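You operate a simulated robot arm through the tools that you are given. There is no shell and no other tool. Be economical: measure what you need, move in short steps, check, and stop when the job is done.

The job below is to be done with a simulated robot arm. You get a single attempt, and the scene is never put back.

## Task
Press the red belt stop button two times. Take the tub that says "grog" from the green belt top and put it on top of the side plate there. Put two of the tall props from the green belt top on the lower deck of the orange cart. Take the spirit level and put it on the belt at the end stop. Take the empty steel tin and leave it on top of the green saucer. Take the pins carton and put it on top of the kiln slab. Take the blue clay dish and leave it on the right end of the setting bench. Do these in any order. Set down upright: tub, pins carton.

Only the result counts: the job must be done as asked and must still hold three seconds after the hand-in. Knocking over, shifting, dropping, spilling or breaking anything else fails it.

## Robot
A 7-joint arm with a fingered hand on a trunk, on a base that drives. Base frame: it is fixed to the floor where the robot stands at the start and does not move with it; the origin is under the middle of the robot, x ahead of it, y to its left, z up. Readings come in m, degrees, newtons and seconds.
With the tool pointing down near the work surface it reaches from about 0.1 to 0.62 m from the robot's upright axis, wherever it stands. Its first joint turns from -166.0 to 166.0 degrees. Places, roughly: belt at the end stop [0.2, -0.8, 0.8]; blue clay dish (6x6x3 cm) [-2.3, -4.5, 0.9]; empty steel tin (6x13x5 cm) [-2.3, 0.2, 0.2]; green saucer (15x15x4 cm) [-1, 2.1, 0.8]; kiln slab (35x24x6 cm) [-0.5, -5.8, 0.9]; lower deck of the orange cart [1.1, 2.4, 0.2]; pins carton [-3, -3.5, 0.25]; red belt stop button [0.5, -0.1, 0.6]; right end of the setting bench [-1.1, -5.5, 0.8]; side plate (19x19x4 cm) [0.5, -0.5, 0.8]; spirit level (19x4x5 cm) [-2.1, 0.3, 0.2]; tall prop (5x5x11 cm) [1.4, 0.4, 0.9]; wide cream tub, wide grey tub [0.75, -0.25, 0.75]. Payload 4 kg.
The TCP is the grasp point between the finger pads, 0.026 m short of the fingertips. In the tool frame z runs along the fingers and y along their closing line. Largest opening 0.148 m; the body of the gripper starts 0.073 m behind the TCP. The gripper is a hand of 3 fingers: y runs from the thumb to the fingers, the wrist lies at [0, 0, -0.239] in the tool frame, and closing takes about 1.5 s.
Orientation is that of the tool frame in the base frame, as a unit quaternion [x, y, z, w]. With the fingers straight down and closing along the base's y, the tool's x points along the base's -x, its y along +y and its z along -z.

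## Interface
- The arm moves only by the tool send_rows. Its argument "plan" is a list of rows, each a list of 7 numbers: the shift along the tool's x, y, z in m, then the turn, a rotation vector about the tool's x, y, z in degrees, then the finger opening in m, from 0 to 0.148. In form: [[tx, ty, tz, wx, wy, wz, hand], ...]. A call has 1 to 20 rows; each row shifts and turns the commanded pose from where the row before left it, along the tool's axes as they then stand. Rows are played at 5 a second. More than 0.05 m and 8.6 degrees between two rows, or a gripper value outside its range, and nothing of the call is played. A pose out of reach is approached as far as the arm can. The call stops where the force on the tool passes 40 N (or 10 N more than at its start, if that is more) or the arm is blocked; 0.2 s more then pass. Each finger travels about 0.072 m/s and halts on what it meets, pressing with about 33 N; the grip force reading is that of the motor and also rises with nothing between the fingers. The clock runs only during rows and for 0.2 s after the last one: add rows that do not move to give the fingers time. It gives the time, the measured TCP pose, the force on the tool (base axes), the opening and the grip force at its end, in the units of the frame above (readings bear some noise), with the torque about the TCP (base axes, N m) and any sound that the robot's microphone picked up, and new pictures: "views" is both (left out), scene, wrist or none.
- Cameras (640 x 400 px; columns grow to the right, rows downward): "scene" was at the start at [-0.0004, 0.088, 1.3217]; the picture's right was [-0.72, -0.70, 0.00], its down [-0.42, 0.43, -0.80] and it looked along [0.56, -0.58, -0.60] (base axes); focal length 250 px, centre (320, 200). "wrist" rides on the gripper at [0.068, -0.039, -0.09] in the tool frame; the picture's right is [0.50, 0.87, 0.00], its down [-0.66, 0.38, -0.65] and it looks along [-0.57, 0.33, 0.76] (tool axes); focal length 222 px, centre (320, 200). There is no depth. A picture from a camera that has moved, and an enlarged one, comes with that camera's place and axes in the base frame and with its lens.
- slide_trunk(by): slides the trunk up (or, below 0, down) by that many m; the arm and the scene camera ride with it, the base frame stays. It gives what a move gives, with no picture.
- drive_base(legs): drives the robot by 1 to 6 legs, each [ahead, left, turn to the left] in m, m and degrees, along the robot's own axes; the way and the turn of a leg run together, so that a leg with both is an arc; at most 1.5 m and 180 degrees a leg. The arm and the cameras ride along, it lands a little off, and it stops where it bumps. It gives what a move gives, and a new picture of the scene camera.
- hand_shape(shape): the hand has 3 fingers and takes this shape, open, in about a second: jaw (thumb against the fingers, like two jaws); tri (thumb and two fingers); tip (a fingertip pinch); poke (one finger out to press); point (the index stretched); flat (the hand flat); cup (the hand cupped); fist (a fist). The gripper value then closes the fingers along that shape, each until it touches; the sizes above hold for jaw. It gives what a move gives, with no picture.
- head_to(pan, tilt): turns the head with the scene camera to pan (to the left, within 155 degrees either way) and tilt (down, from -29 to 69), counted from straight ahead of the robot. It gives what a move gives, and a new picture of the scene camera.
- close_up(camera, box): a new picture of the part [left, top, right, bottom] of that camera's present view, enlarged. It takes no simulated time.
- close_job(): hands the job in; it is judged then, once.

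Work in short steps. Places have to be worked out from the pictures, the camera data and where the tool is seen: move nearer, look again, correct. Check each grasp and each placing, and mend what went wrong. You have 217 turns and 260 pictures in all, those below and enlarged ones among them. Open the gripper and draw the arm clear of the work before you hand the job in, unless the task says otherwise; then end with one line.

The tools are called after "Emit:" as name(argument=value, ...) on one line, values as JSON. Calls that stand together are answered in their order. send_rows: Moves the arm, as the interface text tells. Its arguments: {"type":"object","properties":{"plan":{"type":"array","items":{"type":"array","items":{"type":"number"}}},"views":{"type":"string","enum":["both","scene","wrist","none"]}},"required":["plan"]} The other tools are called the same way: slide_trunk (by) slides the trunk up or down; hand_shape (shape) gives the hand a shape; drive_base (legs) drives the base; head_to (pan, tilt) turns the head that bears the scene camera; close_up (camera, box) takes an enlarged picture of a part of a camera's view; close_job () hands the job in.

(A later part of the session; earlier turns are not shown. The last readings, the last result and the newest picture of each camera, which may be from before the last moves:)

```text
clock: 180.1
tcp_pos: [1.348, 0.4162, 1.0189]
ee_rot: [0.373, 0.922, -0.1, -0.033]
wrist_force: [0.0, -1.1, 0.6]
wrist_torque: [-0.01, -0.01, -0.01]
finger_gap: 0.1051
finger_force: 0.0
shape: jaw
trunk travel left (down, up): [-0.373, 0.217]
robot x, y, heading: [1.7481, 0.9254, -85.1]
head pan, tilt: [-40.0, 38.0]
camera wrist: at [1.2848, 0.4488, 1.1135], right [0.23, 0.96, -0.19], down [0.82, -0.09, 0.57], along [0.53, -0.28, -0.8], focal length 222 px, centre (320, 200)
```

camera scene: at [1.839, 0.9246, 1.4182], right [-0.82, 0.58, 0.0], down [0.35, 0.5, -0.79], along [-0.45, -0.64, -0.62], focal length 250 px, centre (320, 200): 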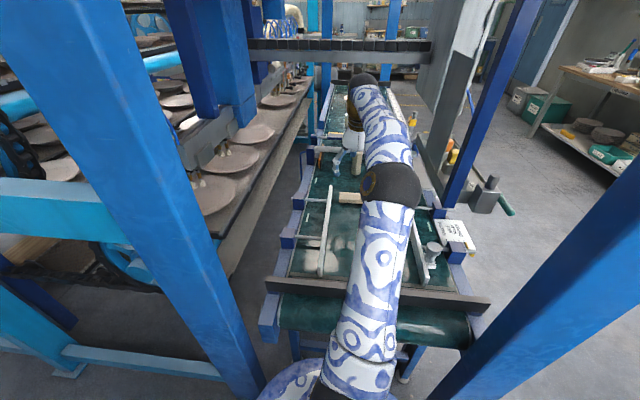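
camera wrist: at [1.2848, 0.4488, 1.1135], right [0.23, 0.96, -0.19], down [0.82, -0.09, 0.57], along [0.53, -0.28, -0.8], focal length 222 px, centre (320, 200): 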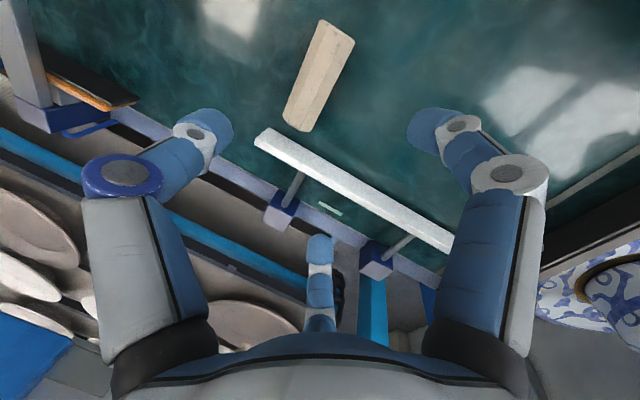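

The prop centre is at [1.306,0.383] and aligned with the hand. I descend to a low hover, off the guide end.

Emit:
send_rows(plan=[[0.005, -0.0058, 0.0367, 0, 0, 0, 0.11], [0.005, -0.0058, 0.0367, 0, 0, 0, 0.11], [0.005, -0.0058, 0.0367, 0, 0, 0, 0.11], [0.005, -0.0058, 0.0367, 0, 0, 0, 0.11], [0, 0, 0, 0, 0, 0, 0.11]], views="wrist")

```text
clock: 181.3
tcp_pos: [1.2958, 0.3898, 0.8813]
ee_rot: [0.373, 0.922, -0.1, -0.035]
wrist_force: [0.5, 1.7, 2.7]
wrist_torque: [-0.03, -0.13, 0.08]
finger_gap: 0.1058
finger_force: 0.2
shape: jaw
trunk travel left (down, up): [-0.373, 0.217]
robot x, y, heading: [1.7423, 0.923, -85.1]
head pan, tilt: [-40.0, 38.0]
camera wrist: at [1.2325, 0.4238, 0.9761], right [0.23, 0.96, -0.19], down [0.82, -0.09, 0.57], along [0.53, -0.28, -0.8], focal length 222 px, centre (320, 200)
```

wrist: 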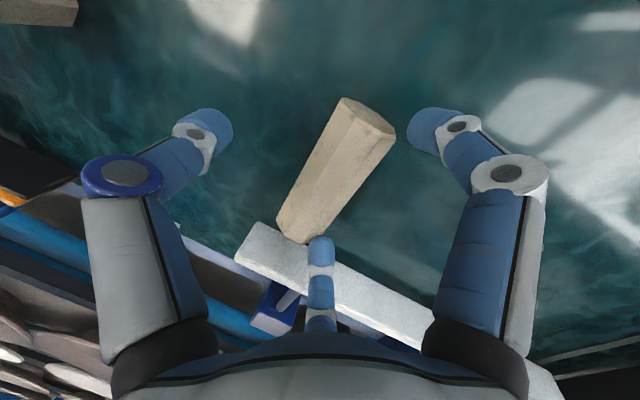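

A finger is touching the guide. I lift 2 cm, narrow the opening and shift 1.5 cm away from it.

Emit:
send_rows(plan=[[0, 0, -0.02, 0, 0, 0, 0.11], [0.015, 0, 0, 0, 0, 0, 0.08], [0, 0, 0, 0, 0, 0, 0.08], [0, 0, 0, 0, 0, 0, 0.08]], views="wrist")

```text
clock: 182.3
tcp_pos: [1.2882, 0.4033, 0.8978]
ee_rot: [0.373, 0.922, -0.1, -0.034]
wrist_force: [-0.2, -0.4, -0.2]
wrist_torque: [0.04, 0.01, 0.03]
finger_gap: 0.0775
finger_force: 0.1
shape: jaw
trunk travel left (down, up): [-0.373, 0.217]
robot x, y, heading: [1.7452, 0.9241, -85.3]
head pan, tilt: [-40.0, 38.0]
camera wrist: at [1.2262, 0.4367, 0.9933], right [0.23, 0.96, -0.19], down [0.82, -0.09, 0.57], along [0.53, -0.28, -0.8], focal length 222 px, centre (320, 200)
```

wrist: 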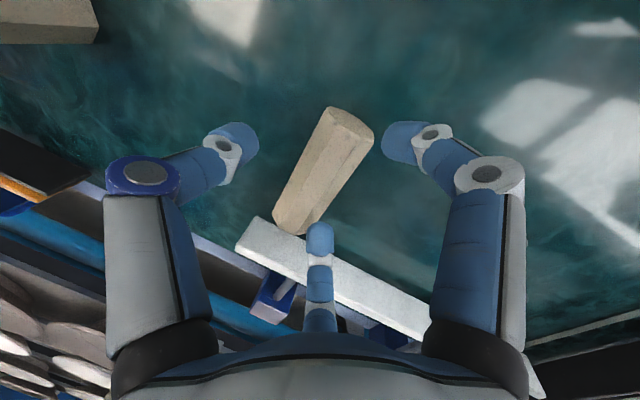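

The three fingers close radially, which suits a lying bar poorly. I raise 5 cm and try the "tip" pinch shape.

Emit:
send_rows(plan=[[0, 0, -0.03, 0, 0, 0, 0.08], [0, 0, -0.03, 0, 0, 0, 0.08]], views="none")

Emit:
hand_shape(shape="tip")

Emit:
close_up(camera="wrist", box=[0, 0, 640, 400])

```text
clock: 182.9
tcp_pos: [1.2965, 0.415, 0.958]
ee_rot: [0.372, 0.922, -0.099, -0.035]
wrist_force: [0.0, 0.7, 0.3]
wrist_torque: [0.0, -0.02, 0.01]
finger_gap: 0.0772
finger_force: 0.0
shape: jaw
trunk travel left (down, up): [-0.373, 0.217]
robot x, y, heading: [1.7475, 0.9244, -85.1]
head pan, tilt: [-40.0, 38.0]
```

```text
clock: 183.8
tcp_pos: [1.2967, 0.4143, 0.9577]
ee_rot: [0.373, 0.922, -0.1, -0.034]
wrist_force: [0.2, -0.6, -0.2]
wrist_torque: [0.01, -0.04, -0.01]
finger_gap: 0.1481
finger_force: 0.0
shape: tip
trunk travel left (down, up): [-0.373, 0.217]
robot x, y, heading: [1.7477, 0.9238, -84.9]
head pan, tilt: [-40.0, 38.0]
```

```text
1.00 times, centred on (320, 200) of wrist (not enlarged: the box is as wide or as high as the picture)
camera zoom: at [1.2334, 0.4481, 1.0522], right [0.23, 0.96, -0.19], down [0.82, -0.09, 0.57], along [0.53, -0.28, -0.8], focal length 222 px, centre (320, 200)
```

zoom: 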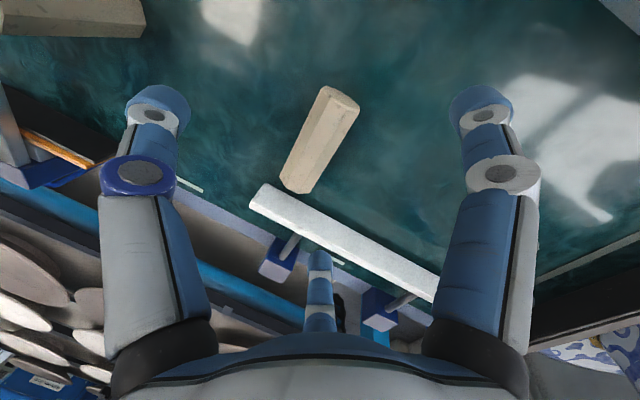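

The fingers sit 120° apart, so two will straddle the far side near the prop's ends and the thumb will press the middle. I go back to jaw at 0.12 and descend centred, offset slightly in y.

Emit:
hand_shape(shape="jaw")

Emit:
send_rows(plan=[[-0.013, 0.012, 0, 0, 0, 0, 0.12], [-0.013, 0.012, 0, 0, 0, 0, 0.12], [0, 0, 0.04, 0, 0, 0, 0.12], [0, 0, 0.04, 0, 0, 0, 0.12], [0, 0, 0.015, 0, 0, 0, 0.12], [0, 0, 0, 0, 0, 0, 0.12]], views="wrist")

```text
clock: 184.7
tcp_pos: [1.2955, 0.4144, 0.957]
ee_rot: [0.374, 0.921, -0.1, -0.034]
wrist_force: [-0.7, -0.5, -0.6]
wrist_torque: [0.04, -0.03, -0.03]
finger_gap: 0.1479
finger_force: 0.2
shape: jaw
trunk travel left (down, up): [-0.373, 0.217]
robot x, y, heading: [1.7442, 0.9217, -85.4]
head pan, tilt: [-40.0, 38.0]
```

```text
clock: 186.1
tcp_pos: [1.3213, 0.3972, 0.8585]
ee_rot: [0.372, 0.922, -0.1, -0.034]
wrist_force: [-0.3, -0.5, 0.2]
wrist_torque: [-0.02, 0.01, 0.01]
finger_gap: 0.1202
finger_force: 0.1
shape: jaw
trunk travel left (down, up): [-0.373, 0.217]
robot x, y, heading: [1.7467, 0.9255, -85.2]
head pan, tilt: [-40.0, 38.0]
camera wrist: at [1.2582, 0.4308, 0.9539], right [0.23, 0.96, -0.19], down [0.82, -0.09, 0.57], along [0.53, -0.28, -0.8], focal length 222 px, centre (320, 200)
```

wrist: 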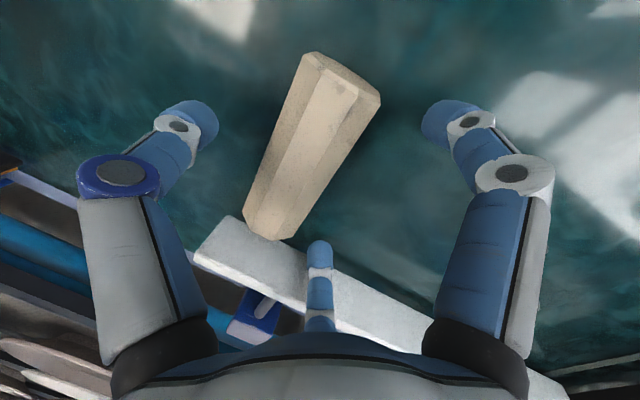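

It's well placed. I lower 2 cm more in small steps.

Emit:
send_rows(plan=[[0.004, 0, 0.008, 0, 0, 0, 0.12], [0, 0, 0.006, 0, 0, 0, 0.12], [0, 0, 0.005, 0, 0, 0, 0.12], [0, 0, 0, 0, 0, 0, 0.12]], views="wrist")

```text
clock: 186.7
tcp_pos: [1.3172, 0.3954, 0.8538]
ee_rot: [0.372, 0.922, -0.107, -0.037]
wrist_force: [5.2, 0.3, 23.2]
wrist_torque: [1.49, 0.18, -0.3]
finger_gap: 0.1185
finger_force: 0.0
shape: jaw
trunk travel left (down, up): [-0.373, 0.217]
robot x, y, heading: [1.7452, 0.9226, -85.1]
head pan, tilt: [-40.0, 38.0]
stopped in row 3: the force on the tool passed its limit at 45 N (the readings are from after the stop); the commanded pose is now the measured one
camera wrist: at [1.2546, 0.4299, 0.9494], right [0.23, 0.95, -0.2], down [0.82, -0.08, 0.56], along [0.52, -0.29, -0.8], focal length 222 px, centre (320, 200)
```

wrist: 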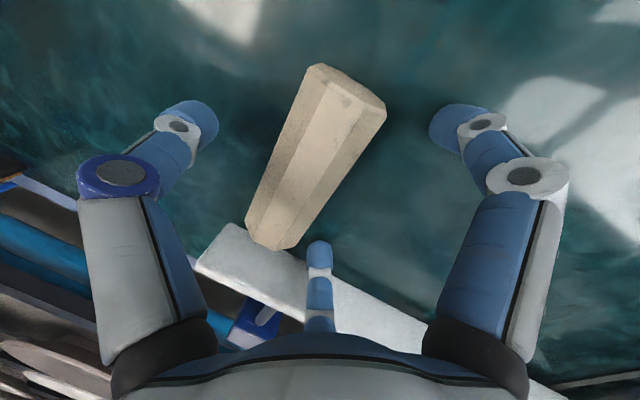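

The right fingertip touched the belt, so the belt is at z≈0.818. I lift, edge 5 cm closer and make the tool vertical so all the fingertips are level.

Emit:
send_rows(plan=[[0, 0, -0.03, 0, 0, 0, 0.12], [0, 0, -0.02, 0, 0, 0, 0.12]], views="none")

Emit:
drive_base(legs=[[0.035, -0.035, 0]])

Emit:
send_rows(plan=[[0, 0, 0, -6, 0, 0, 0.12], [0, 0, 0, -6, 0, 0, 0.12], [0, 0, 0, 0, 0, 0, 0.12]], views="wrist")

```text
clock: 187.3
tcp_pos: [1.3232, 0.4061, 0.898]
ee_rot: [0.372, 0.922, -0.104, -0.036]
wrist_force: [-1.0, -0.1, -0.4]
wrist_torque: [0.0, 0.02, 0.0]
finger_gap: 0.12
finger_force: 0.0
shape: jaw
trunk travel left (down, up): [-0.373, 0.217]
robot x, y, heading: [1.7408, 0.923, -85.2]
head pan, tilt: [-40.0, 38.0]
```

```text
clock: 188.3
tcp_pos: [1.2945, 0.3738, 0.8984]
ee_rot: [0.38, 0.918, -0.103, -0.036]
wrist_force: [-0.1, 0.6, -0.5]
wrist_torque: [-0.01, -0.07, 0.01]
finger_gap: 0.1199
finger_force: 0.0
shape: jaw
trunk travel left (down, up): [-0.373, 0.217]
robot x, y, heading: [1.7219, 0.8828, -85.9]
head pan, tilt: [-40.0, 38.0]
camera scene: at [1.8197, 0.8843, 1.4182], right [-0.81, 0.59, 0.0], down [0.36, 0.5, -0.79], along [-0.46, -0.64, -0.62], focal length 250 px, centre (320, 200)
```

scene: 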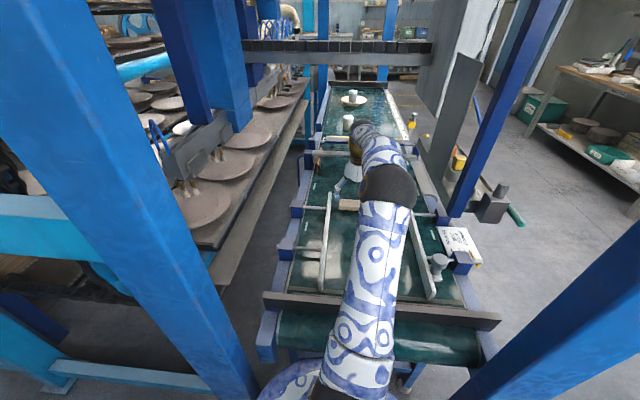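

```text
clock: 189.1
tcp_pos: [1.295, 0.3738, 0.8999]
ee_rot: [0.382, 0.924, -0.006, 0.005]
wrist_force: [0.2, -0.6, 0.5]
wrist_torque: [-0.02, 0.02, -0.04]
finger_gap: 0.1199
finger_force: 0.1
shape: jaw
trunk travel left (down, up): [-0.373, 0.217]
robot x, y, heading: [1.7228, 0.8831, -86.1]
head pan, tilt: [-40.0, 38.0]
camera wrist: at [1.2188, 0.3957, 0.9886], right [0.26, 0.97, -0.01], down [0.73, -0.19, 0.66], along [0.63, -0.18, -0.75], focal length 222 px, centre (320, 200)
```

wrist: 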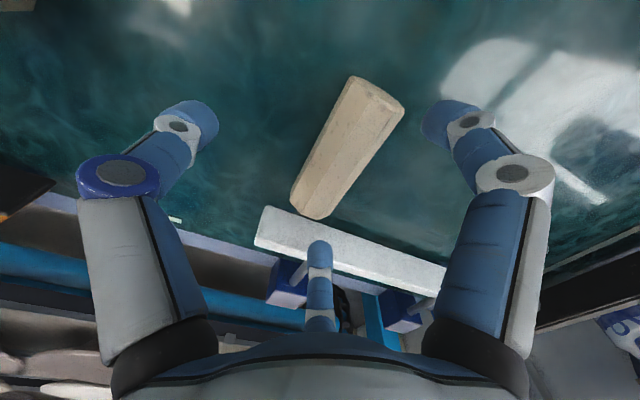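

The tool is vertical and the prop's centre is at about [1.31,0.386]. I align and descend to TCP z≈0.852.

Emit:
send_rows(plan=[[0, 0.013, 0, 0, 0, 0, 0.12], [0, 0.013, 0, 0, 0, 0, 0.12], [0, 0, 0.02, 0, 0, 0, 0.12], [0, 0, 0.02, 0, 0, 0, 0.12], [0, 0, 0.007, 0, 0, 0, 0.12], [0, 0, 0, 0, 0, 0, 0.12]], views="wrist")

```text
clock: 190.5
tcp_pos: [1.3131, 0.3919, 0.8532]
ee_rot: [0.381, 0.925, -0.006, 0.005]
wrist_force: [0.4, 0.1, 0.1]
wrist_torque: [-0.02, 0.03, -0.02]
finger_gap: 0.12
finger_force: 0.0
shape: jaw
trunk travel left (down, up): [-0.373, 0.217]
robot x, y, heading: [1.727, 0.883, -86.2]
head pan, tilt: [-40.0, 38.0]
camera wrist: at [1.2371, 0.4121, 0.9435], right [0.26, 0.97, -0.01], down [0.73, -0.18, 0.66], along [0.63, -0.18, -0.75], focal length 222 px, centre (320, 200)
```

wrist: 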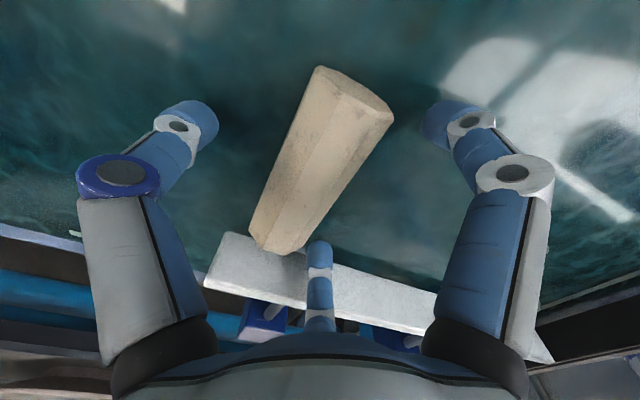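

No contact, so I close.

Emit:
send_rows(plan=[[0, 0, 0, 0, 0, 0, 0.1], [0, 0, 0, 0, 0, 0, 0.08], [0, 0, 0, 0, 0, 0, 0.06], [0, 0, 0, 0, 0, 0, 0.04], [0, 0, 0, 0, 0, 0, 0.02], [0, 0, 0, 0, 0, 0, 0.02], [0, 0, 0, 0, 0, 0, 0.02], [0, 0, 0, 0, 0, 0, 0.02]], views="wrist")

```text
clock: 192.3
tcp_pos: [1.3129, 0.3909, 0.8534]
ee_rot: [0.382, 0.924, -0.006, 0.005]
wrist_force: [0.1, 0.2, 1.2]
wrist_torque: [0.02, 0.0, 0.01]
finger_gap: 0.036
finger_force: 33.5
shape: jaw
trunk travel left (down, up): [-0.373, 0.217]
robot x, y, heading: [1.7236, 0.8858, -86.2]
head pan, tilt: [-40.0, 38.0]
camera wrist: at [1.237, 0.412, 0.9436], right [0.26, 0.97, -0.01], down [0.73, -0.18, 0.66], along [0.63, -0.18, -0.75], focal length 222 px, centre (320, 200)
```

wrist: 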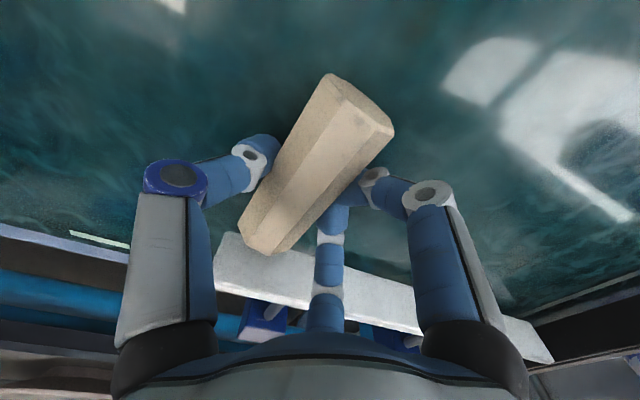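

It looks gripped across the middle. I lift slowly.

Emit:
send_rows(plan=[[0, 0, -0.01, 0, 0, 0, 0.02], [0, 0, -0.02, 0, 0, 0, 0.02], [0, 0, -0.03, 0, 0, 0, 0.02], [0, 0, -0.03, 0, 0, 0, 0.02], [0, 0, 0, 0, 0, 0, 0.02], [0, 0, 0, 0, 0, 0, 0.02]], views="wrist")

```text
clock: 193.7
tcp_pos: [1.3125, 0.392, 0.9446]
ee_rot: [0.382, 0.924, -0.006, 0.004]
wrist_force: [-0.8, 0.3, -2.6]
wrist_torque: [0.04, -0.03, -0.01]
finger_gap: 0.0358
finger_force: 32.6
shape: jaw
trunk travel left (down, up): [-0.373, 0.217]
robot x, y, heading: [1.7249, 0.883, -86.0]
head pan, tilt: [-40.0, 38.0]
camera wrist: at [1.237, 0.412, 1.0339], right [0.26, 0.97, -0.01], down [0.73, -0.18, 0.66], along [0.63, -0.18, -0.75], focal length 222 px, centre (320, 200)
```

wrist: 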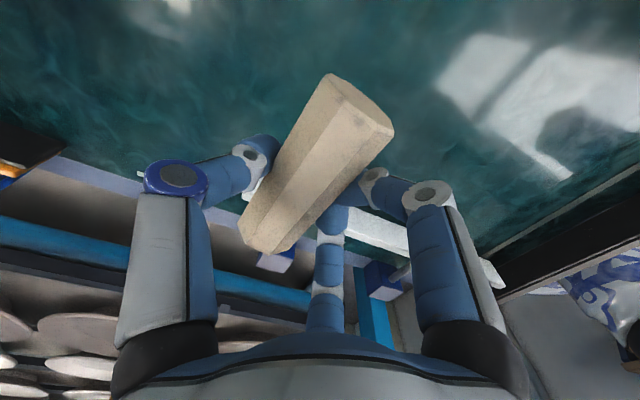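

It's held well. I raise and retract the arm, then back out into the corridor and turn.

Emit:
send_rows(plan=[[0, 0, -0.03, 0, 0, 0, 0.02], [0.0035, 0.0403, 0, 0, 0, 0, 0.02], [0.0035, 0.0403, 0, 0, 0, 0, 0.02], [0.0035, 0.0403, 0, 0, 0, 0, 0.02], [0.0035, 0.0403, 0, 0, 0, 0, 0.02], [0.0035, 0.0403, 0, 0, 0, 0, 0.02], [0.0035, 0.0403, 0, 0, 0, 0, 0.02], [0, 0, 0, 0, 0, 0, 0.02]], views="wrist")

Emit:
drive_base(legs=[[-0.312, 0.158, 0], [0, 0, 92]])

```text
clock: 195.5
tcp_pos: [1.4703, 0.5785, 0.9722]
ee_rot: [0.381, 0.925, -0.005, 0.003]
wrist_force: [0.1, 1.7, -2.4]
wrist_torque: [-0.01, -0.02, 0.01]
finger_gap: 0.0354
finger_force: 33.0
shape: jaw
trunk travel left (down, up): [-0.373, 0.217]
robot x, y, heading: [1.7242, 0.884, -85.9]
head pan, tilt: [-40.0, 38.0]
camera wrist: at [1.3946, 0.5985, 1.0609], right [0.26, 0.97, -0.01], down [0.73, -0.18, 0.66], along [0.63, -0.18, -0.75], focal length 222 px, centre (320, 200)
```

wrist: 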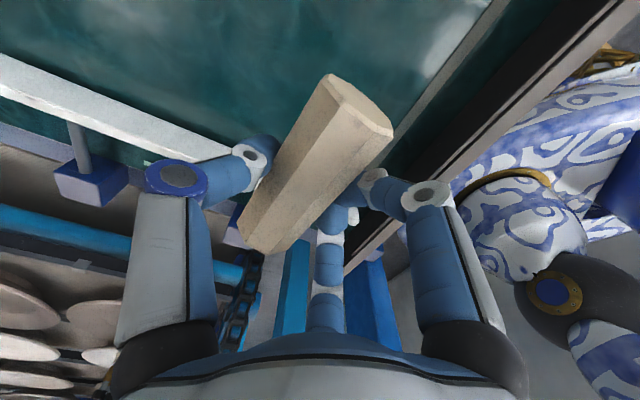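

```text
clock: 201.5
tcp_pos: [2.1746, 0.9462, 0.9712]
ee_rot: [-0.395, 0.919, -0.001, 0.007]
wrist_force: [-0.5, -0.4, -2.9]
wrist_torque: [0.02, 0.01, 0.01]
finger_gap: 0.0351
finger_force: 32.7
shape: jaw
trunk travel left (down, up): [-0.373, 0.217]
robot x, y, heading: [1.8616, 1.1929, 5.2]
head pan, tilt: [-40.0, 38.0]
camera scene: at [1.859, 1.2901, 1.4182], right [-0.57, -0.82, 0.0], down [-0.51, 0.35, -0.79], along [0.65, -0.45, -0.62], focal length 250 px, centre (320, 200)
```

scene: 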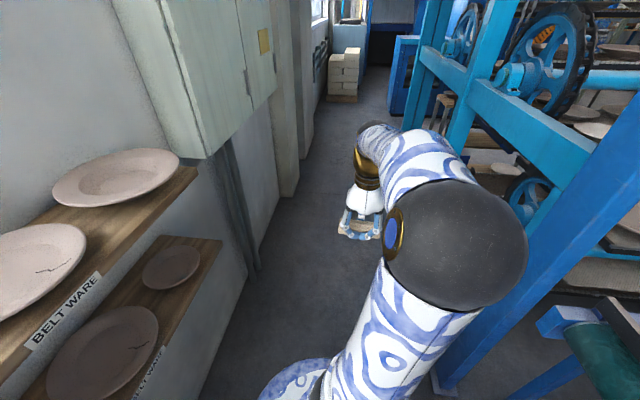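

The prop is secure. I drive out past the column to the cart and turn to face it.

Emit:
drive_base(legs=[[-0.268, 0.3125, 0], [-0.389, 0.108, 0], [-0.389, 0.108, 0], [-0.317, 0.249, 0], [0, 0, 90]])

Emit:
slide_trunk(by=-0.36)

Emit:
head_to(pan=-30, tilt=35)

```text
clock: 214.2
tcp_pos: [0.6681, 2.1435, 0.9718]
ee_rot: [0.922, -0.388, -0.004, -0.006]
wrist_force: [0.5, 0.3, -1.9]
wrist_torque: [0.0, 0.02, 0.02]
finger_gap: 0.0352
finger_force: 33.1
shape: jaw
trunk travel left (down, up): [-0.373, 0.217]
robot x, y, heading: [0.4091, 1.8378, 93.4]
head pan, tilt: [-40.0, 38.0]
camera scene: at [0.3123, 1.8401, 1.4182], right [0.8, -0.6, 0.0], down [-0.37, -0.49, -0.79], along [0.47, 0.63, -0.62], focal length 250 px, centre (320, 200)
```

scene: 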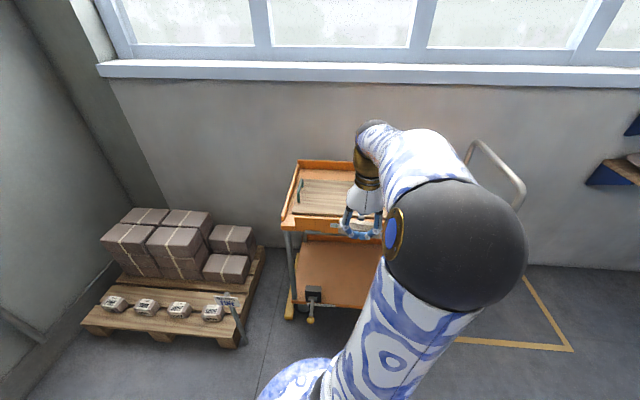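

```text
clock: 217.8
tcp_pos: [0.6665, 2.1436, 0.6113]
ee_rot: [0.922, -0.387, -0.004, -0.007]
wrist_force: [1.4, 0.2, -2.6]
wrist_torque: [-0.01, 0.06, 0.0]
finger_gap: 0.035
finger_force: 33.4
shape: jaw
trunk travel left (down, up): [-0.013, 0.577]
robot x, y, heading: [0.4085, 1.8409, 93.3]
head pan, tilt: [-40.0, 38.0]
```

```text
clock: 218.5
tcp_pos: [0.6675, 2.1424, 0.6114]
ee_rot: [0.922, -0.388, -0.004, -0.006]
wrist_force: [1.0, -0.2, -2.6]
wrist_torque: [0.01, 0.0, 0.0]
finger_gap: 0.0349
finger_force: 33.1
shape: jaw
trunk travel left (down, up): [-0.013, 0.577]
robot x, y, heading: [0.4075, 1.8378, 93.4]
head pan, tilt: [-30.0, 35.0]
camera scene: at [0.3003, 1.8495, 1.0628], right [0.89, -0.45, 0.0], down [-0.26, -0.51, -0.82], along [0.37, 0.73, -0.57], focal length 250 px, centre (320, 200)
```

scene: 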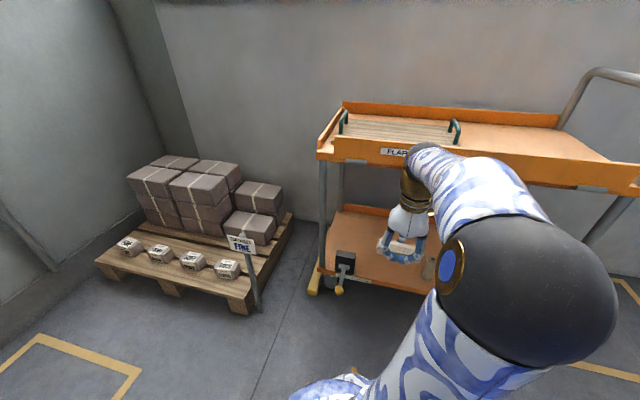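

I lower the hand outside the cart first.

Emit:
send_rows(plan=[[0, 0, 0.045, 0, 0, 0, 0.02], [0, 0, 0.045, 0, 0, 0, 0.02], [0, 0, 0.045, 0, 0, 0, 0.02], [0, 0, 0.045, 0, 0, 0, 0.02], [0, 0, 0.045, 0, 0, 0, 0.02], [0, 0, 0.045, 0, 0, 0, 0.02], [0, 0, 0.02, 0, 0, 0, 0.02], [0, 0, 0, 0, 0, 0, 0.02]], views="none")

Emit:
drive_base(legs=[[0.066, -0.062, 0]])

```text
clock: 220.3
tcp_pos: [0.6689, 2.1475, 0.3215]
ee_rot: [0.922, -0.387, -0.004, -0.007]
wrist_force: [0.4, 0.4, -2.9]
wrist_torque: [-0.03, -0.02, -0.02]
finger_gap: 0.0348
finger_force: 33.2
shape: jaw
trunk travel left (down, up): [-0.013, 0.577]
robot x, y, heading: [0.4066, 1.8431, 93.1]
head pan, tilt: [-30.0, 35.0]
```

```text
clock: 221.4
tcp_pos: [0.7256, 2.2191, 0.322]
ee_rot: [0.922, -0.386, -0.004, -0.007]
wrist_force: [0.8, 0.0, -1.6]
wrist_torque: [-0.01, 0.0, -0.01]
finger_gap: 0.0347
finger_force: 33.3
shape: jaw
trunk travel left (down, up): [-0.013, 0.577]
robot x, y, heading: [0.4613, 1.9122, 93.4]
head pan, tilt: [-30.0, 35.0]
camera scene: at [0.3564, 1.9203, 1.0628], right [0.89, -0.45, 0.0], down [-0.26, -0.51, -0.82], along [0.37, 0.73, -0.57], focal length 250 px, centre (320, 200)
```

scene: 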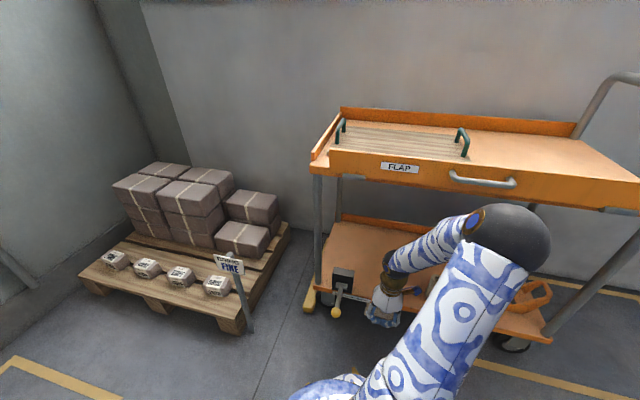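

The elbow would come close under the tray, so I back off 6 cm and tilt the hand 20° towards the cart, as worked before.

Emit:
drive_base(legs=[[-0.05, 0.046, 0]])

Emit:
send_rows(plan=[[0, 0, 0, 6.6, -0.65, 0, 0.02], [0, 0, 0, 6.6, -0.65, 0, 0.02], [0, 0, 0, 6.6, -0.65, 0, 0.02], [0, 0, 0, 0, 0, 0, 0.02]], views="wrist")

```text
clock: 222.4
tcp_pos: [0.6821, 2.1666, 0.3218]
ee_rot: [0.922, -0.387, -0.004, -0.006]
wrist_force: [0.1, -0.1, -1.7]
wrist_torque: [-0.01, 0.02, 0.01]
finger_gap: 0.0348
finger_force: 33.1
shape: jaw
trunk travel left (down, up): [-0.013, 0.577]
robot x, y, heading: [0.4226, 1.8598, 93.2]
head pan, tilt: [-30.0, 35.0]
camera scene: at [0.3133, 1.8682, 1.0628], right [0.89, -0.45, 0.0], down [-0.26, -0.51, -0.82], along [0.37, 0.73, -0.57], focal length 250 px, centre (320, 200)
```

scene: 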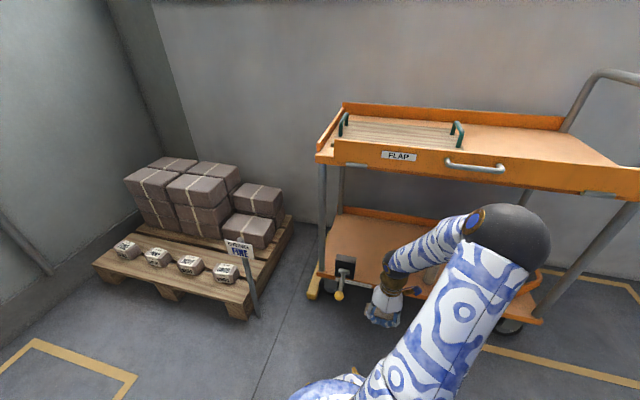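

```text
clock: 223.4
tcp_pos: [0.6822, 2.1667, 0.3223]
ee_rot: [0.915, -0.385, 0.03, -0.118]
wrist_force: [0.1, 0.2, -2.3]
wrist_torque: [-0.04, 0.02, -0.01]
finger_gap: 0.0347
finger_force: 33.4
shape: jaw
out of reach, approached as far as the arm can: row 3
trunk travel left (down, up): [-0.013, 0.577]
robot x, y, heading: [0.4249, 1.859, 93.3]
head pan, tilt: [-30.0, 35.0]
camera wrist: at [0.7428, 2.127, 0.4164], right [-0.25, -0.94, -0.22], down [-0.82, 0.08, 0.57], along [-0.52, 0.33, -0.79], focal length 222 px, centre (320, 200)
```

wrist: 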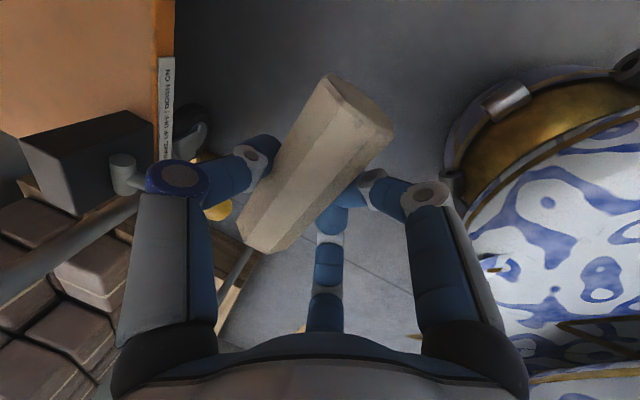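

The black latch box sits at the deck's left end, so I aim for n≈-0.81, between it and prop 1. I slide in.

Emit:
send_rows(plan=[[0.0058, -0.0437, 0.0105, 0, 0, 0, 0.02], [0.0058, -0.0437, 0.0105, 0, 0, 0, 0.02], [0.0058, -0.0437, 0.0105, 0, 0, 0, 0.02], [0.0058, -0.0437, 0.0105, 0, 0, 0, 0.02], [0.0058, -0.0437, 0.0105, 0, 0, 0, 0.02], [0.0058, -0.0437, 0.0105, 0, 0, 0, 0.02], [0, 0, 0, 0, 0, 0, 0.02]])

```text
clock: 225.0
tcp_pos: [0.8942, 2.3314, 0.3226]
ee_rot: [0.916, -0.383, 0.03, -0.117]
wrist_force: [0.3, -0.2, -2.2]
wrist_torque: [-0.02, 0.01, 0.05]
finger_gap: 0.0345
finger_force: 33.2
shape: jaw
trunk travel left (down, up): [-0.013, 0.577]
robot x, y, heading: [0.4208, 1.8587, 93.5]
head pan, tilt: [-30.0, 35.0]
camera scene: at [0.3134, 1.8682, 1.0628], right [0.89, -0.45, 0.0], down [-0.26, -0.51, -0.82], along [0.37, 0.73, -0.57], focal length 250 px, centre (320, 200)
camera wrist: at [0.9546, 2.293, 0.4164], right [-0.25, -0.94, -0.22], down [-0.82, 0.08, 0.57], along [-0.52, 0.32, -0.79], focal length 222 px, centre (320, 200)
```

scene: 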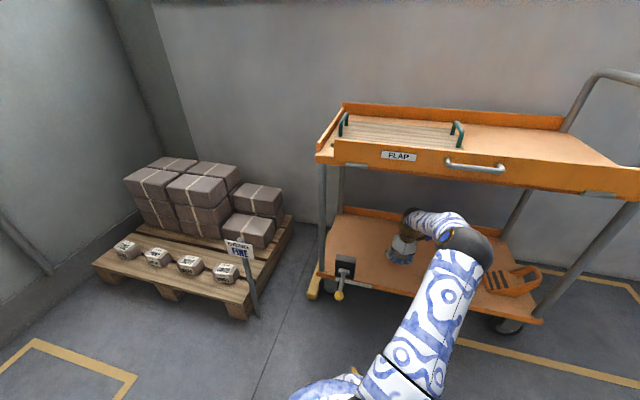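
wrist: 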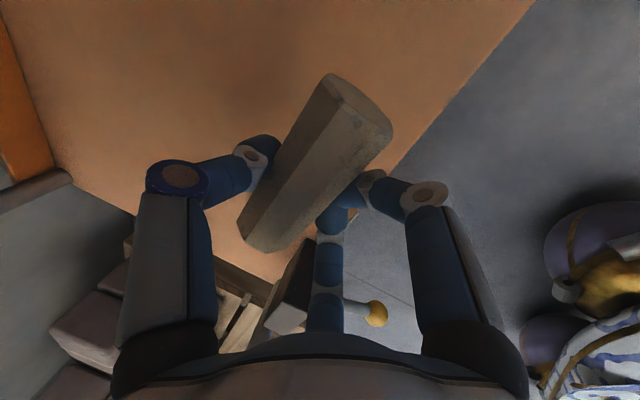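

I lower towards the deck.

Emit:
send_rows(plan=[[0.0011, 0.0072, 0.0291, 0, 0, 0, 0.02], [0.0011, 0.0072, 0.0291, 0, 0, 0, 0.02], [0.0007, 0.0048, 0.0194, 0, 0, 0, 0.02], [0.0004, 0.0024, 0.0097, 0, 0, 0, 0.02], [0, 0, 0, 0, 0, 0, 0.02]], views="wrist")

```text
clock: 226.2
tcp_pos: [0.8958, 2.3299, 0.2302]
ee_rot: [0.915, -0.384, 0.031, -0.117]
wrist_force: [0.0, 0.7, -3.3]
wrist_torque: [-0.05, 0.01, 0.01]
finger_gap: 0.0346
finger_force: 32.7
shape: jaw
trunk travel left (down, up): [-0.013, 0.577]
robot x, y, heading: [0.4224, 1.8603, 93.7]
head pan, tilt: [-30.0, 35.0]
camera wrist: at [0.9572, 2.2912, 0.3252], right [-0.25, -0.94, -0.22], down [-0.82, 0.08, 0.57], along [-0.52, 0.32, -0.79], focal length 222 px, centre (320, 200)
```

wrist: 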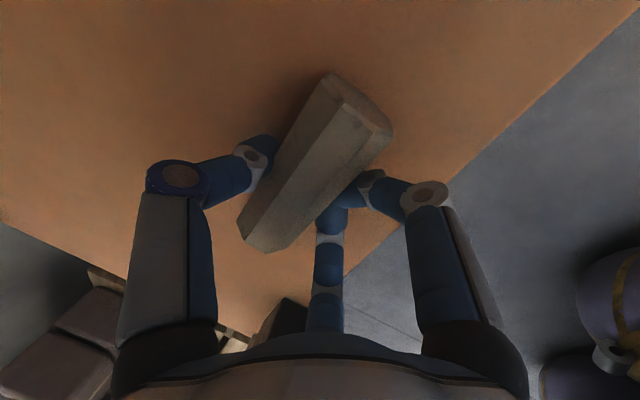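

Emit:
send_rows(plan=[[0.0002, 0.001, 0.004, 0, 0, 0, 0.02], [0.0002, 0.001, 0.004, 0, 0, 0, 0.02], [0, 0, 0, 0, 0, 0, 0.02]], views="none")

```text
clock: 227.0
tcp_pos: [0.8969, 2.3317, 0.2263]
ee_rot: [0.915, -0.383, 0.032, -0.118]
wrist_force: [-2.8, -7.9, 29.1]
wrist_torque: [0.01, 0.06, 0.04]
finger_gap: 0.0365
finger_force: 32.7
shape: jaw
trunk travel left (down, up): [-0.013, 0.577]
robot x, y, heading: [0.4237, 1.8598, 93.4]
head pan, tilt: [-30.0, 35.0]
```

Contact: it rests on the deck. I ease up slightly, open, withdraw along the tool axis and back out.

Emit:
send_rows(plan=[[-0.0001, -0.0005, -0.002, 0, 0, 0, 0.02], [0, 0, 0, 0, 0, 0, 0.045], [0, 0, 0, 0, 0, 0, 0.06], [0, 0, 0, 0, 0, 0, 0.075], [0, 0, 0, 0, 0, 0, 0.09], [0, 0, 0, 0, 0, 0, 0.11], [0, 0, 0, 0, 0, 0, 0.11], [0, 0, 0, 0, 0, 0, 0.11]], views="wrist")

Emit:
send_rows(plan=[[0, 0, -0.03, 0, 0, 0, 0.11], [0, 0, -0.03, 0, 0, 0, 0.11], [0, 0, -0.03, 0, 0, 0, 0.11], [-0.0058, 0.0437, -0.0105, 0, 0, 0, 0.11], [-0.0058, 0.0437, -0.0105, 0, 0, 0, 0.11], [-0.0058, 0.0437, -0.0105, 0, 0, 0, 0.11], [-0.0058, 0.0437, -0.0105, 0, 0, 0, 0.11], [-0.0058, 0.0437, -0.0105, 0, 0, 0, 0.11], [0, 0, -0.04, 0, 0, 0, 0.11], [0, 0, -0.04, 0, 0, 0, 0.11], [0, 0, -0.04, 0, 0, 0, 0.11], [0, 0, -0.04, 0, 0, 0, 0.11], [0, 0, -0.04, 0, 0, 0, 0.11]], views="scene")

```text
clock: 228.8
tcp_pos: [0.8963, 2.3328, 0.2298]
ee_rot: [0.915, -0.385, 0.031, -0.12]
wrist_force: [0.9, 2.4, 39.9]
wrist_torque: [-0.3, 0.52, -0.01]
finger_gap: 0.0916
finger_force: 0.0
shape: jaw
trunk travel left (down, up): [-0.013, 0.577]
robot x, y, heading: [0.4211, 1.8585, 93.3]
head pan, tilt: [-30.0, 35.0]
camera wrist: at [0.958, 2.2924, 0.3234], right [-0.25, -0.94, -0.23], down [-0.82, 0.08, 0.56], along [-0.51, 0.33, -0.79], focal length 222 px, centre (320, 200)
```

wrist: 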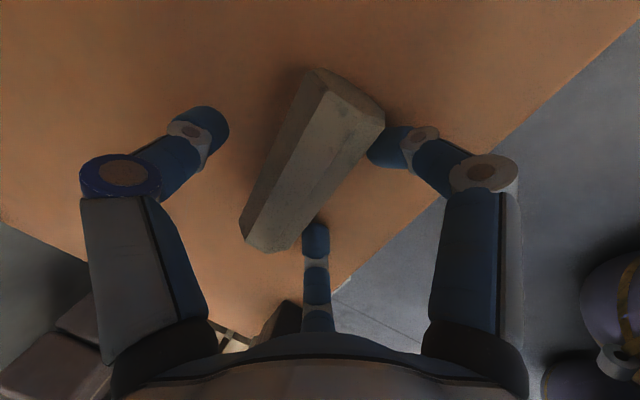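

```text
clock: 231.6
tcp_pos: [0.6776, 2.1341, 0.5085]
ee_rot: [0.916, -0.384, 0.031, -0.115]
wrist_force: [1.2, 0.0, -0.5]
wrist_torque: [-0.02, -0.03, -0.01]
finger_gap: 0.1097
finger_force: 0.0
shape: jaw
trunk travel left (down, up): [-0.013, 0.577]
robot x, y, heading: [0.4252, 1.8582, 93.4]
head pan, tilt: [-30.0, 35.0]
camera scene: at [0.3131, 1.8684, 1.0627], right [0.89, -0.45, 0.0], down [-0.26, -0.51, -0.82], along [0.37, 0.73, -0.57], focal length 250 px, centre (320, 200)
```

scene: 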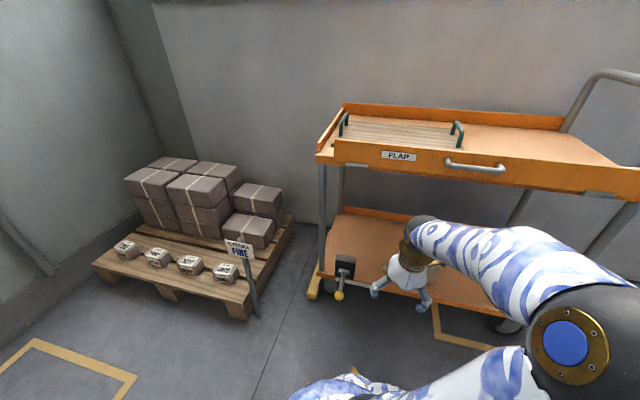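

Both props are on the lower deck. I back away from the cart, confirm that, and look towards the tin and level side.

Emit:
drive_base(legs=[[-0.3, 0.05, 0]])

Emit:
slide_trunk(by=0.27)

Emit:
head_to(pan=95, tilt=25)

```text
clock: 233.7
tcp_pos: [0.6484, 1.8201, 0.508]
ee_rot: [0.915, -0.385, 0.03, -0.117]
wrist_force: [-0.1, -0.7, -0.3]
wrist_torque: [-0.01, 0.0, 0.04]
finger_gap: 0.1099
finger_force: 0.0
shape: jaw
trunk travel left (down, up): [-0.013, 0.577]
robot x, y, heading: [0.393, 1.5452, 93.5]
head pan, tilt: [-30.0, 35.0]
camera scene: at [0.282, 1.5548, 1.0628], right [0.89, -0.45, 0.0], down [-0.26, -0.51, -0.82], along [0.37, 0.73, -0.57], focal length 250 px, centre (320, 200)
```

scene: 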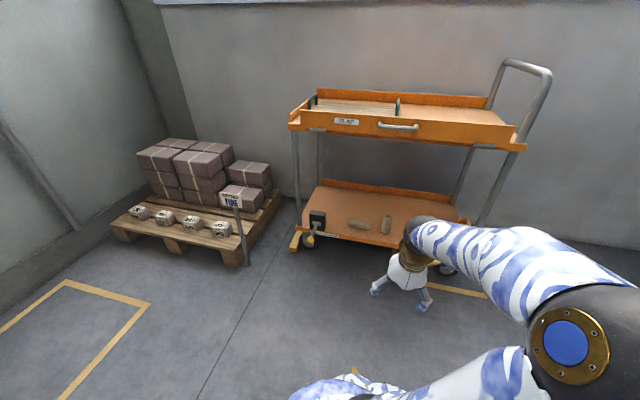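

```text
clock: 236.4
tcp_pos: [0.6467, 1.8205, 0.7788]
ee_rot: [0.915, -0.385, 0.031, -0.117]
wrist_force: [0.2, 0.7, 0.2]
wrist_torque: [0.0, 0.0, 0.01]
finger_gap: 0.1097
finger_force: 0.1
shape: jaw
trunk travel left (down, up): [-0.283, 0.307]
robot x, y, heading: [0.3909, 1.5467, 93.3]
head pan, tilt: [-30.0, 35.0]
```

```text
clock: 238.5
tcp_pos: [0.6469, 1.8194, 0.7777]
ee_rot: [0.915, -0.385, 0.03, -0.116]
wrist_force: [-1.7, -0.1, 0.0]
wrist_torque: [-0.04, 0.02, 0.01]
finger_gap: 0.1099
finger_force: 0.2
shape: jaw
trunk travel left (down, up): [-0.283, 0.307]
robot x, y, heading: [0.3892, 1.5427, 93.5]
head pan, tilt: [95.0, 25.0]
camera scene: at [0.1512, 1.463, 1.3485], right [-0.14, 0.99, 0.0], down [0.42, 0.06, -0.91], along [-0.9, -0.13, -0.42], focal length 250 px, centre (320, 200)
```

scene: 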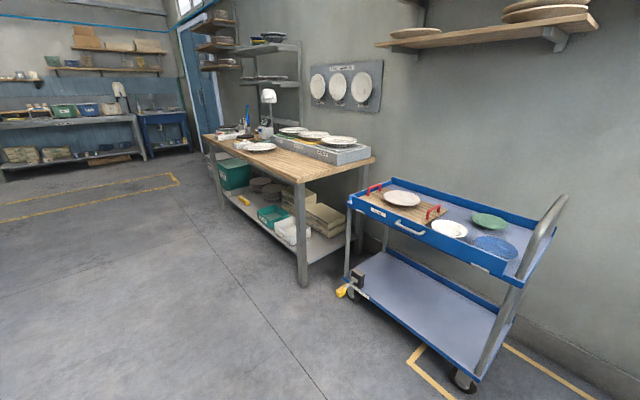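

Both props sit on the deck. The blue cart carries the green saucer, and the work bench's lower shelf probably holds the tin and level, so I enlarge it.

Emit:
close_up(camera="scene", box=[190, 120, 390, 290])

Emit:
close_up(camera="scene", box=[340, 170, 580, 310])

```text
2.35 times, centred on (290, 205) of scene
camera zoom: at [0.1512, 1.463, 1.3485], right [-0.14, 0.99, 0.0], down [0.42, 0.06, -0.91], along [-0.9, -0.13, -0.42], focal length 589 px, centre (391, 188)
```

zoom: 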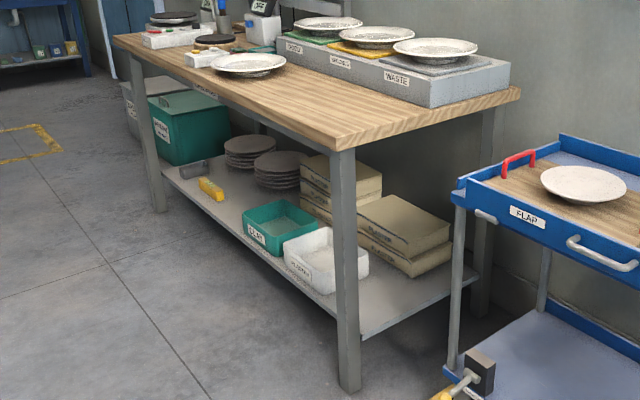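

```text
2.67 times, centred on (460, 240) of scene
camera zoom: at [0.1512, 1.463, 1.3485], right [-0.14, 0.99, 0.0], down [0.42, 0.06, -0.91], along [-0.9, -0.13, -0.42], focal length 668 px, centre (-53, 93)
```

zoom: 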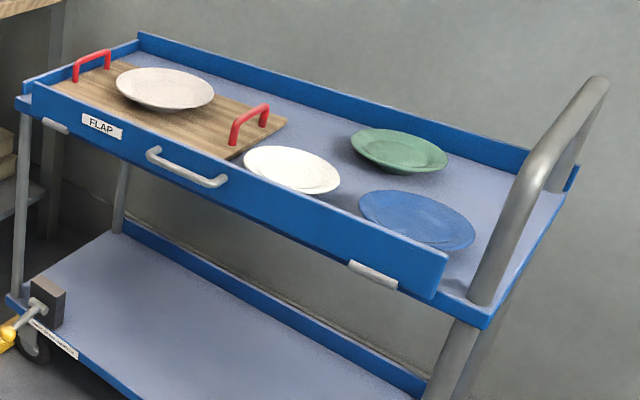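

The yellow spirit level is at about [-2.11,0.32] on the bench's lower shelf, parallel to its front, with the grey tin beside it at about [-2.27,0.17]. I drive over there and turn to face the bench.

Emit:
drive_base(legs=[[-0.789, 1.025, 0], [-0.789, 1.025, 0], [0, 0, 90]])

Emit:
head_to(pan=-40, tilt=40)

```text
clock: 254.8
tcp_pos: [-1.8423, 0.1533, 0.7793]
ee_rot: [0.925, 0.361, -0.06, -0.103]
wrist_force: [-0.3, 0.1, 0.1]
wrist_torque: [0.01, -0.02, -0.03]
finger_gap: 0.1095
finger_force: 0.0
shape: jaw
trunk travel left (down, up): [-0.283, 0.307]
robot x, y, heading: [-1.5782, -0.1107, -178.3]
head pan, tilt: [95.0, 25.0]
camera scene: at [-1.501, -0.3518, 1.3485], right [-0.99, -0.11, 0.0], down [-0.05, 0.42, -0.91], along [0.1, -0.9, -0.42], focal length 250 px, centre (320, 200)
```

scene: 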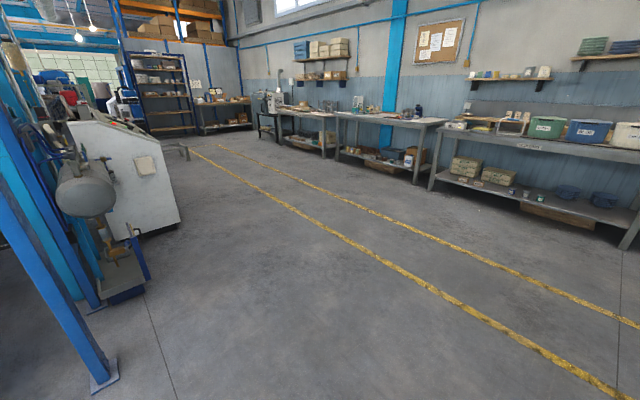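

```text
clock: 257.0
tcp_pos: [-1.8421, 0.1527, 0.778]
ee_rot: [0.925, 0.361, -0.06, -0.105]
wrist_force: [0.1, -0.3, -0.1]
wrist_torque: [-0.04, 0.01, -0.03]
finger_gap: 0.1098
finger_force: 0.0
shape: jaw
trunk travel left (down, up): [-0.283, 0.307]
robot x, y, heading: [-1.5733, -0.1125, -178.5]
head pan, tilt: [-40.0, 40.0]
camera scene: at [-1.5782, -0.2074, 1.3252], right [0.62, 0.78, 0.0], down [0.5, -0.4, -0.77], along [-0.6, 0.48, -0.64], focal length 250 px, centre (320, 200)
```

scene: 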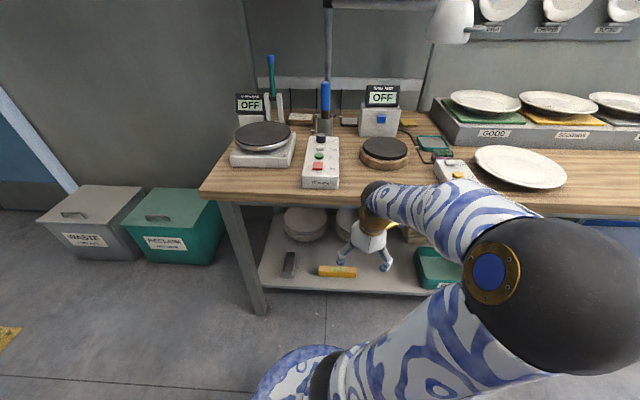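

The level and tin are visible on the lower shelf. I enlarge them.

Emit:
close_up(camera="scene", box=[240, 200, 420, 310])

```text
3.56 times, centred on (330, 255) of scene
camera zoom: at [-1.5782, -0.2074, 1.3252], right [0.62, 0.78, 0.0], down [0.5, -0.4, -0.77], along [-0.6, 0.48, -0.64], focal length 890 px, centre (284, 4)
```

zoom: 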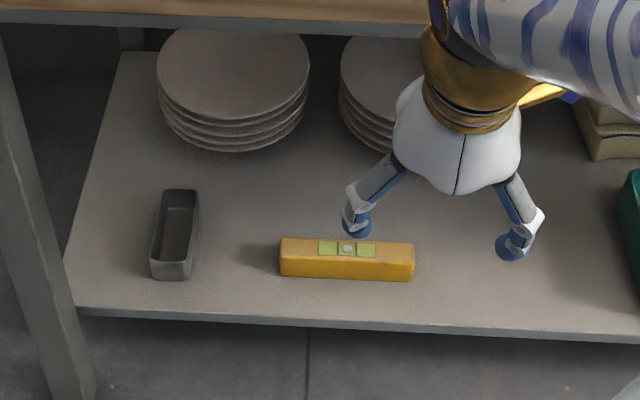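

I move slightly closer, lower the trunk and lower the hand outside the bench edge.

Emit:
drive_base(legs=[[0.0225, -0.02, 0]])

Emit:
slide_trunk(by=-0.28)

Emit:
send_rows(plan=[[0, 0.0115, 0.0485, 0, 0, 0, 0.148], [0, 0.0115, 0.0485, 0, 0, 0, 0.148], [0, 0.0115, 0.0485, 0, 0, 0, 0.148], [0, 0, 0, 0, 0, 0, 0.148]])

```text
clock: 257.8
tcp_pos: [-1.8667, 0.1724, 0.778]
ee_rot: [0.925, 0.362, -0.06, -0.105]
wrist_force: [-0.9, 0.2, -0.8]
wrist_torque: [-0.04, 0.0, -0.03]
finger_gap: 0.1097
finger_force: 0.1
shape: jaw
trunk travel left (down, up): [-0.283, 0.307]
robot x, y, heading: [-1.5963, -0.0949, -178.4]
head pan, tilt: [-40.0, 40.0]
camera scene: at [-1.6015, -0.1879, 1.3252], right [0.62, 0.78, 0.0], down [0.5, -0.4, -0.77], along [-0.6, 0.48, -0.64], focal length 250 px, centre (320, 200)
```

scene: 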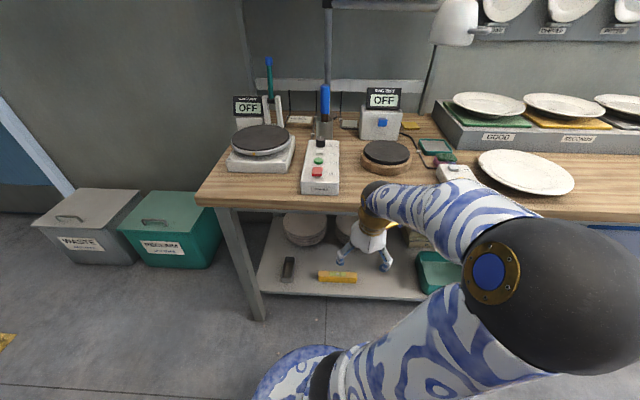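

```text
clock: 260.7
tcp_pos: [-1.8658, 0.1724, 0.499]
ee_rot: [0.924, 0.362, -0.06, -0.105]
wrist_force: [-0.3, 0.7, 1.3]
wrist_torque: [0.0, -0.04, -0.03]
finger_gap: 0.1097
finger_force: 0.0
shape: jaw
trunk travel left (down, up): [-0.003, 0.587]
robot x, y, heading: [-1.596, -0.0878, -178.2]
head pan, tilt: [-40.0, 40.0]
```

```text
clock: 261.7
tcp_pos: [-1.8699, 0.1666, 0.3499]
ee_rot: [0.925, 0.36, -0.06, -0.105]
wrist_force: [-1.3, 1.3, 0.4]
wrist_torque: [-0.01, 0.0, 0.02]
finger_gap: 0.1478
finger_force: 0.0
shape: jaw
trunk travel left (down, up): [-0.003, 0.587]
robot x, y, heading: [-1.5971, -0.0898, -178.1]
head pan, tilt: [-40.0, 40.0]
camera scene: at [-1.6016, -0.1878, 1.0452], right [0.62, 0.78, 0.0], down [0.5, -0.4, -0.77], along [-0.6, 0.48, -0.64], focal length 250 px, centre (320, 200)
camera wrist: at [-1.8299, 0.227, 0.4451], right [0.93, -0.28, -0.22], down [-0.11, -0.82, 0.57], along [-0.34, -0.51, -0.79], focal length 222 px, centre (320, 200)
```

scene: 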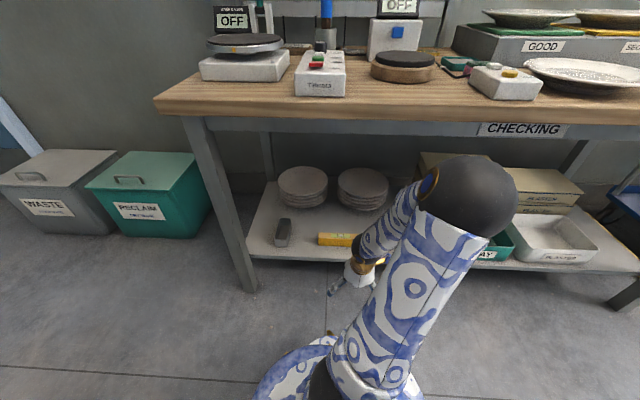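
wrist: 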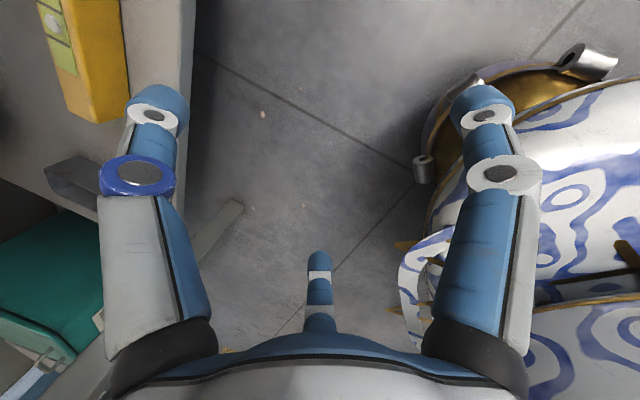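

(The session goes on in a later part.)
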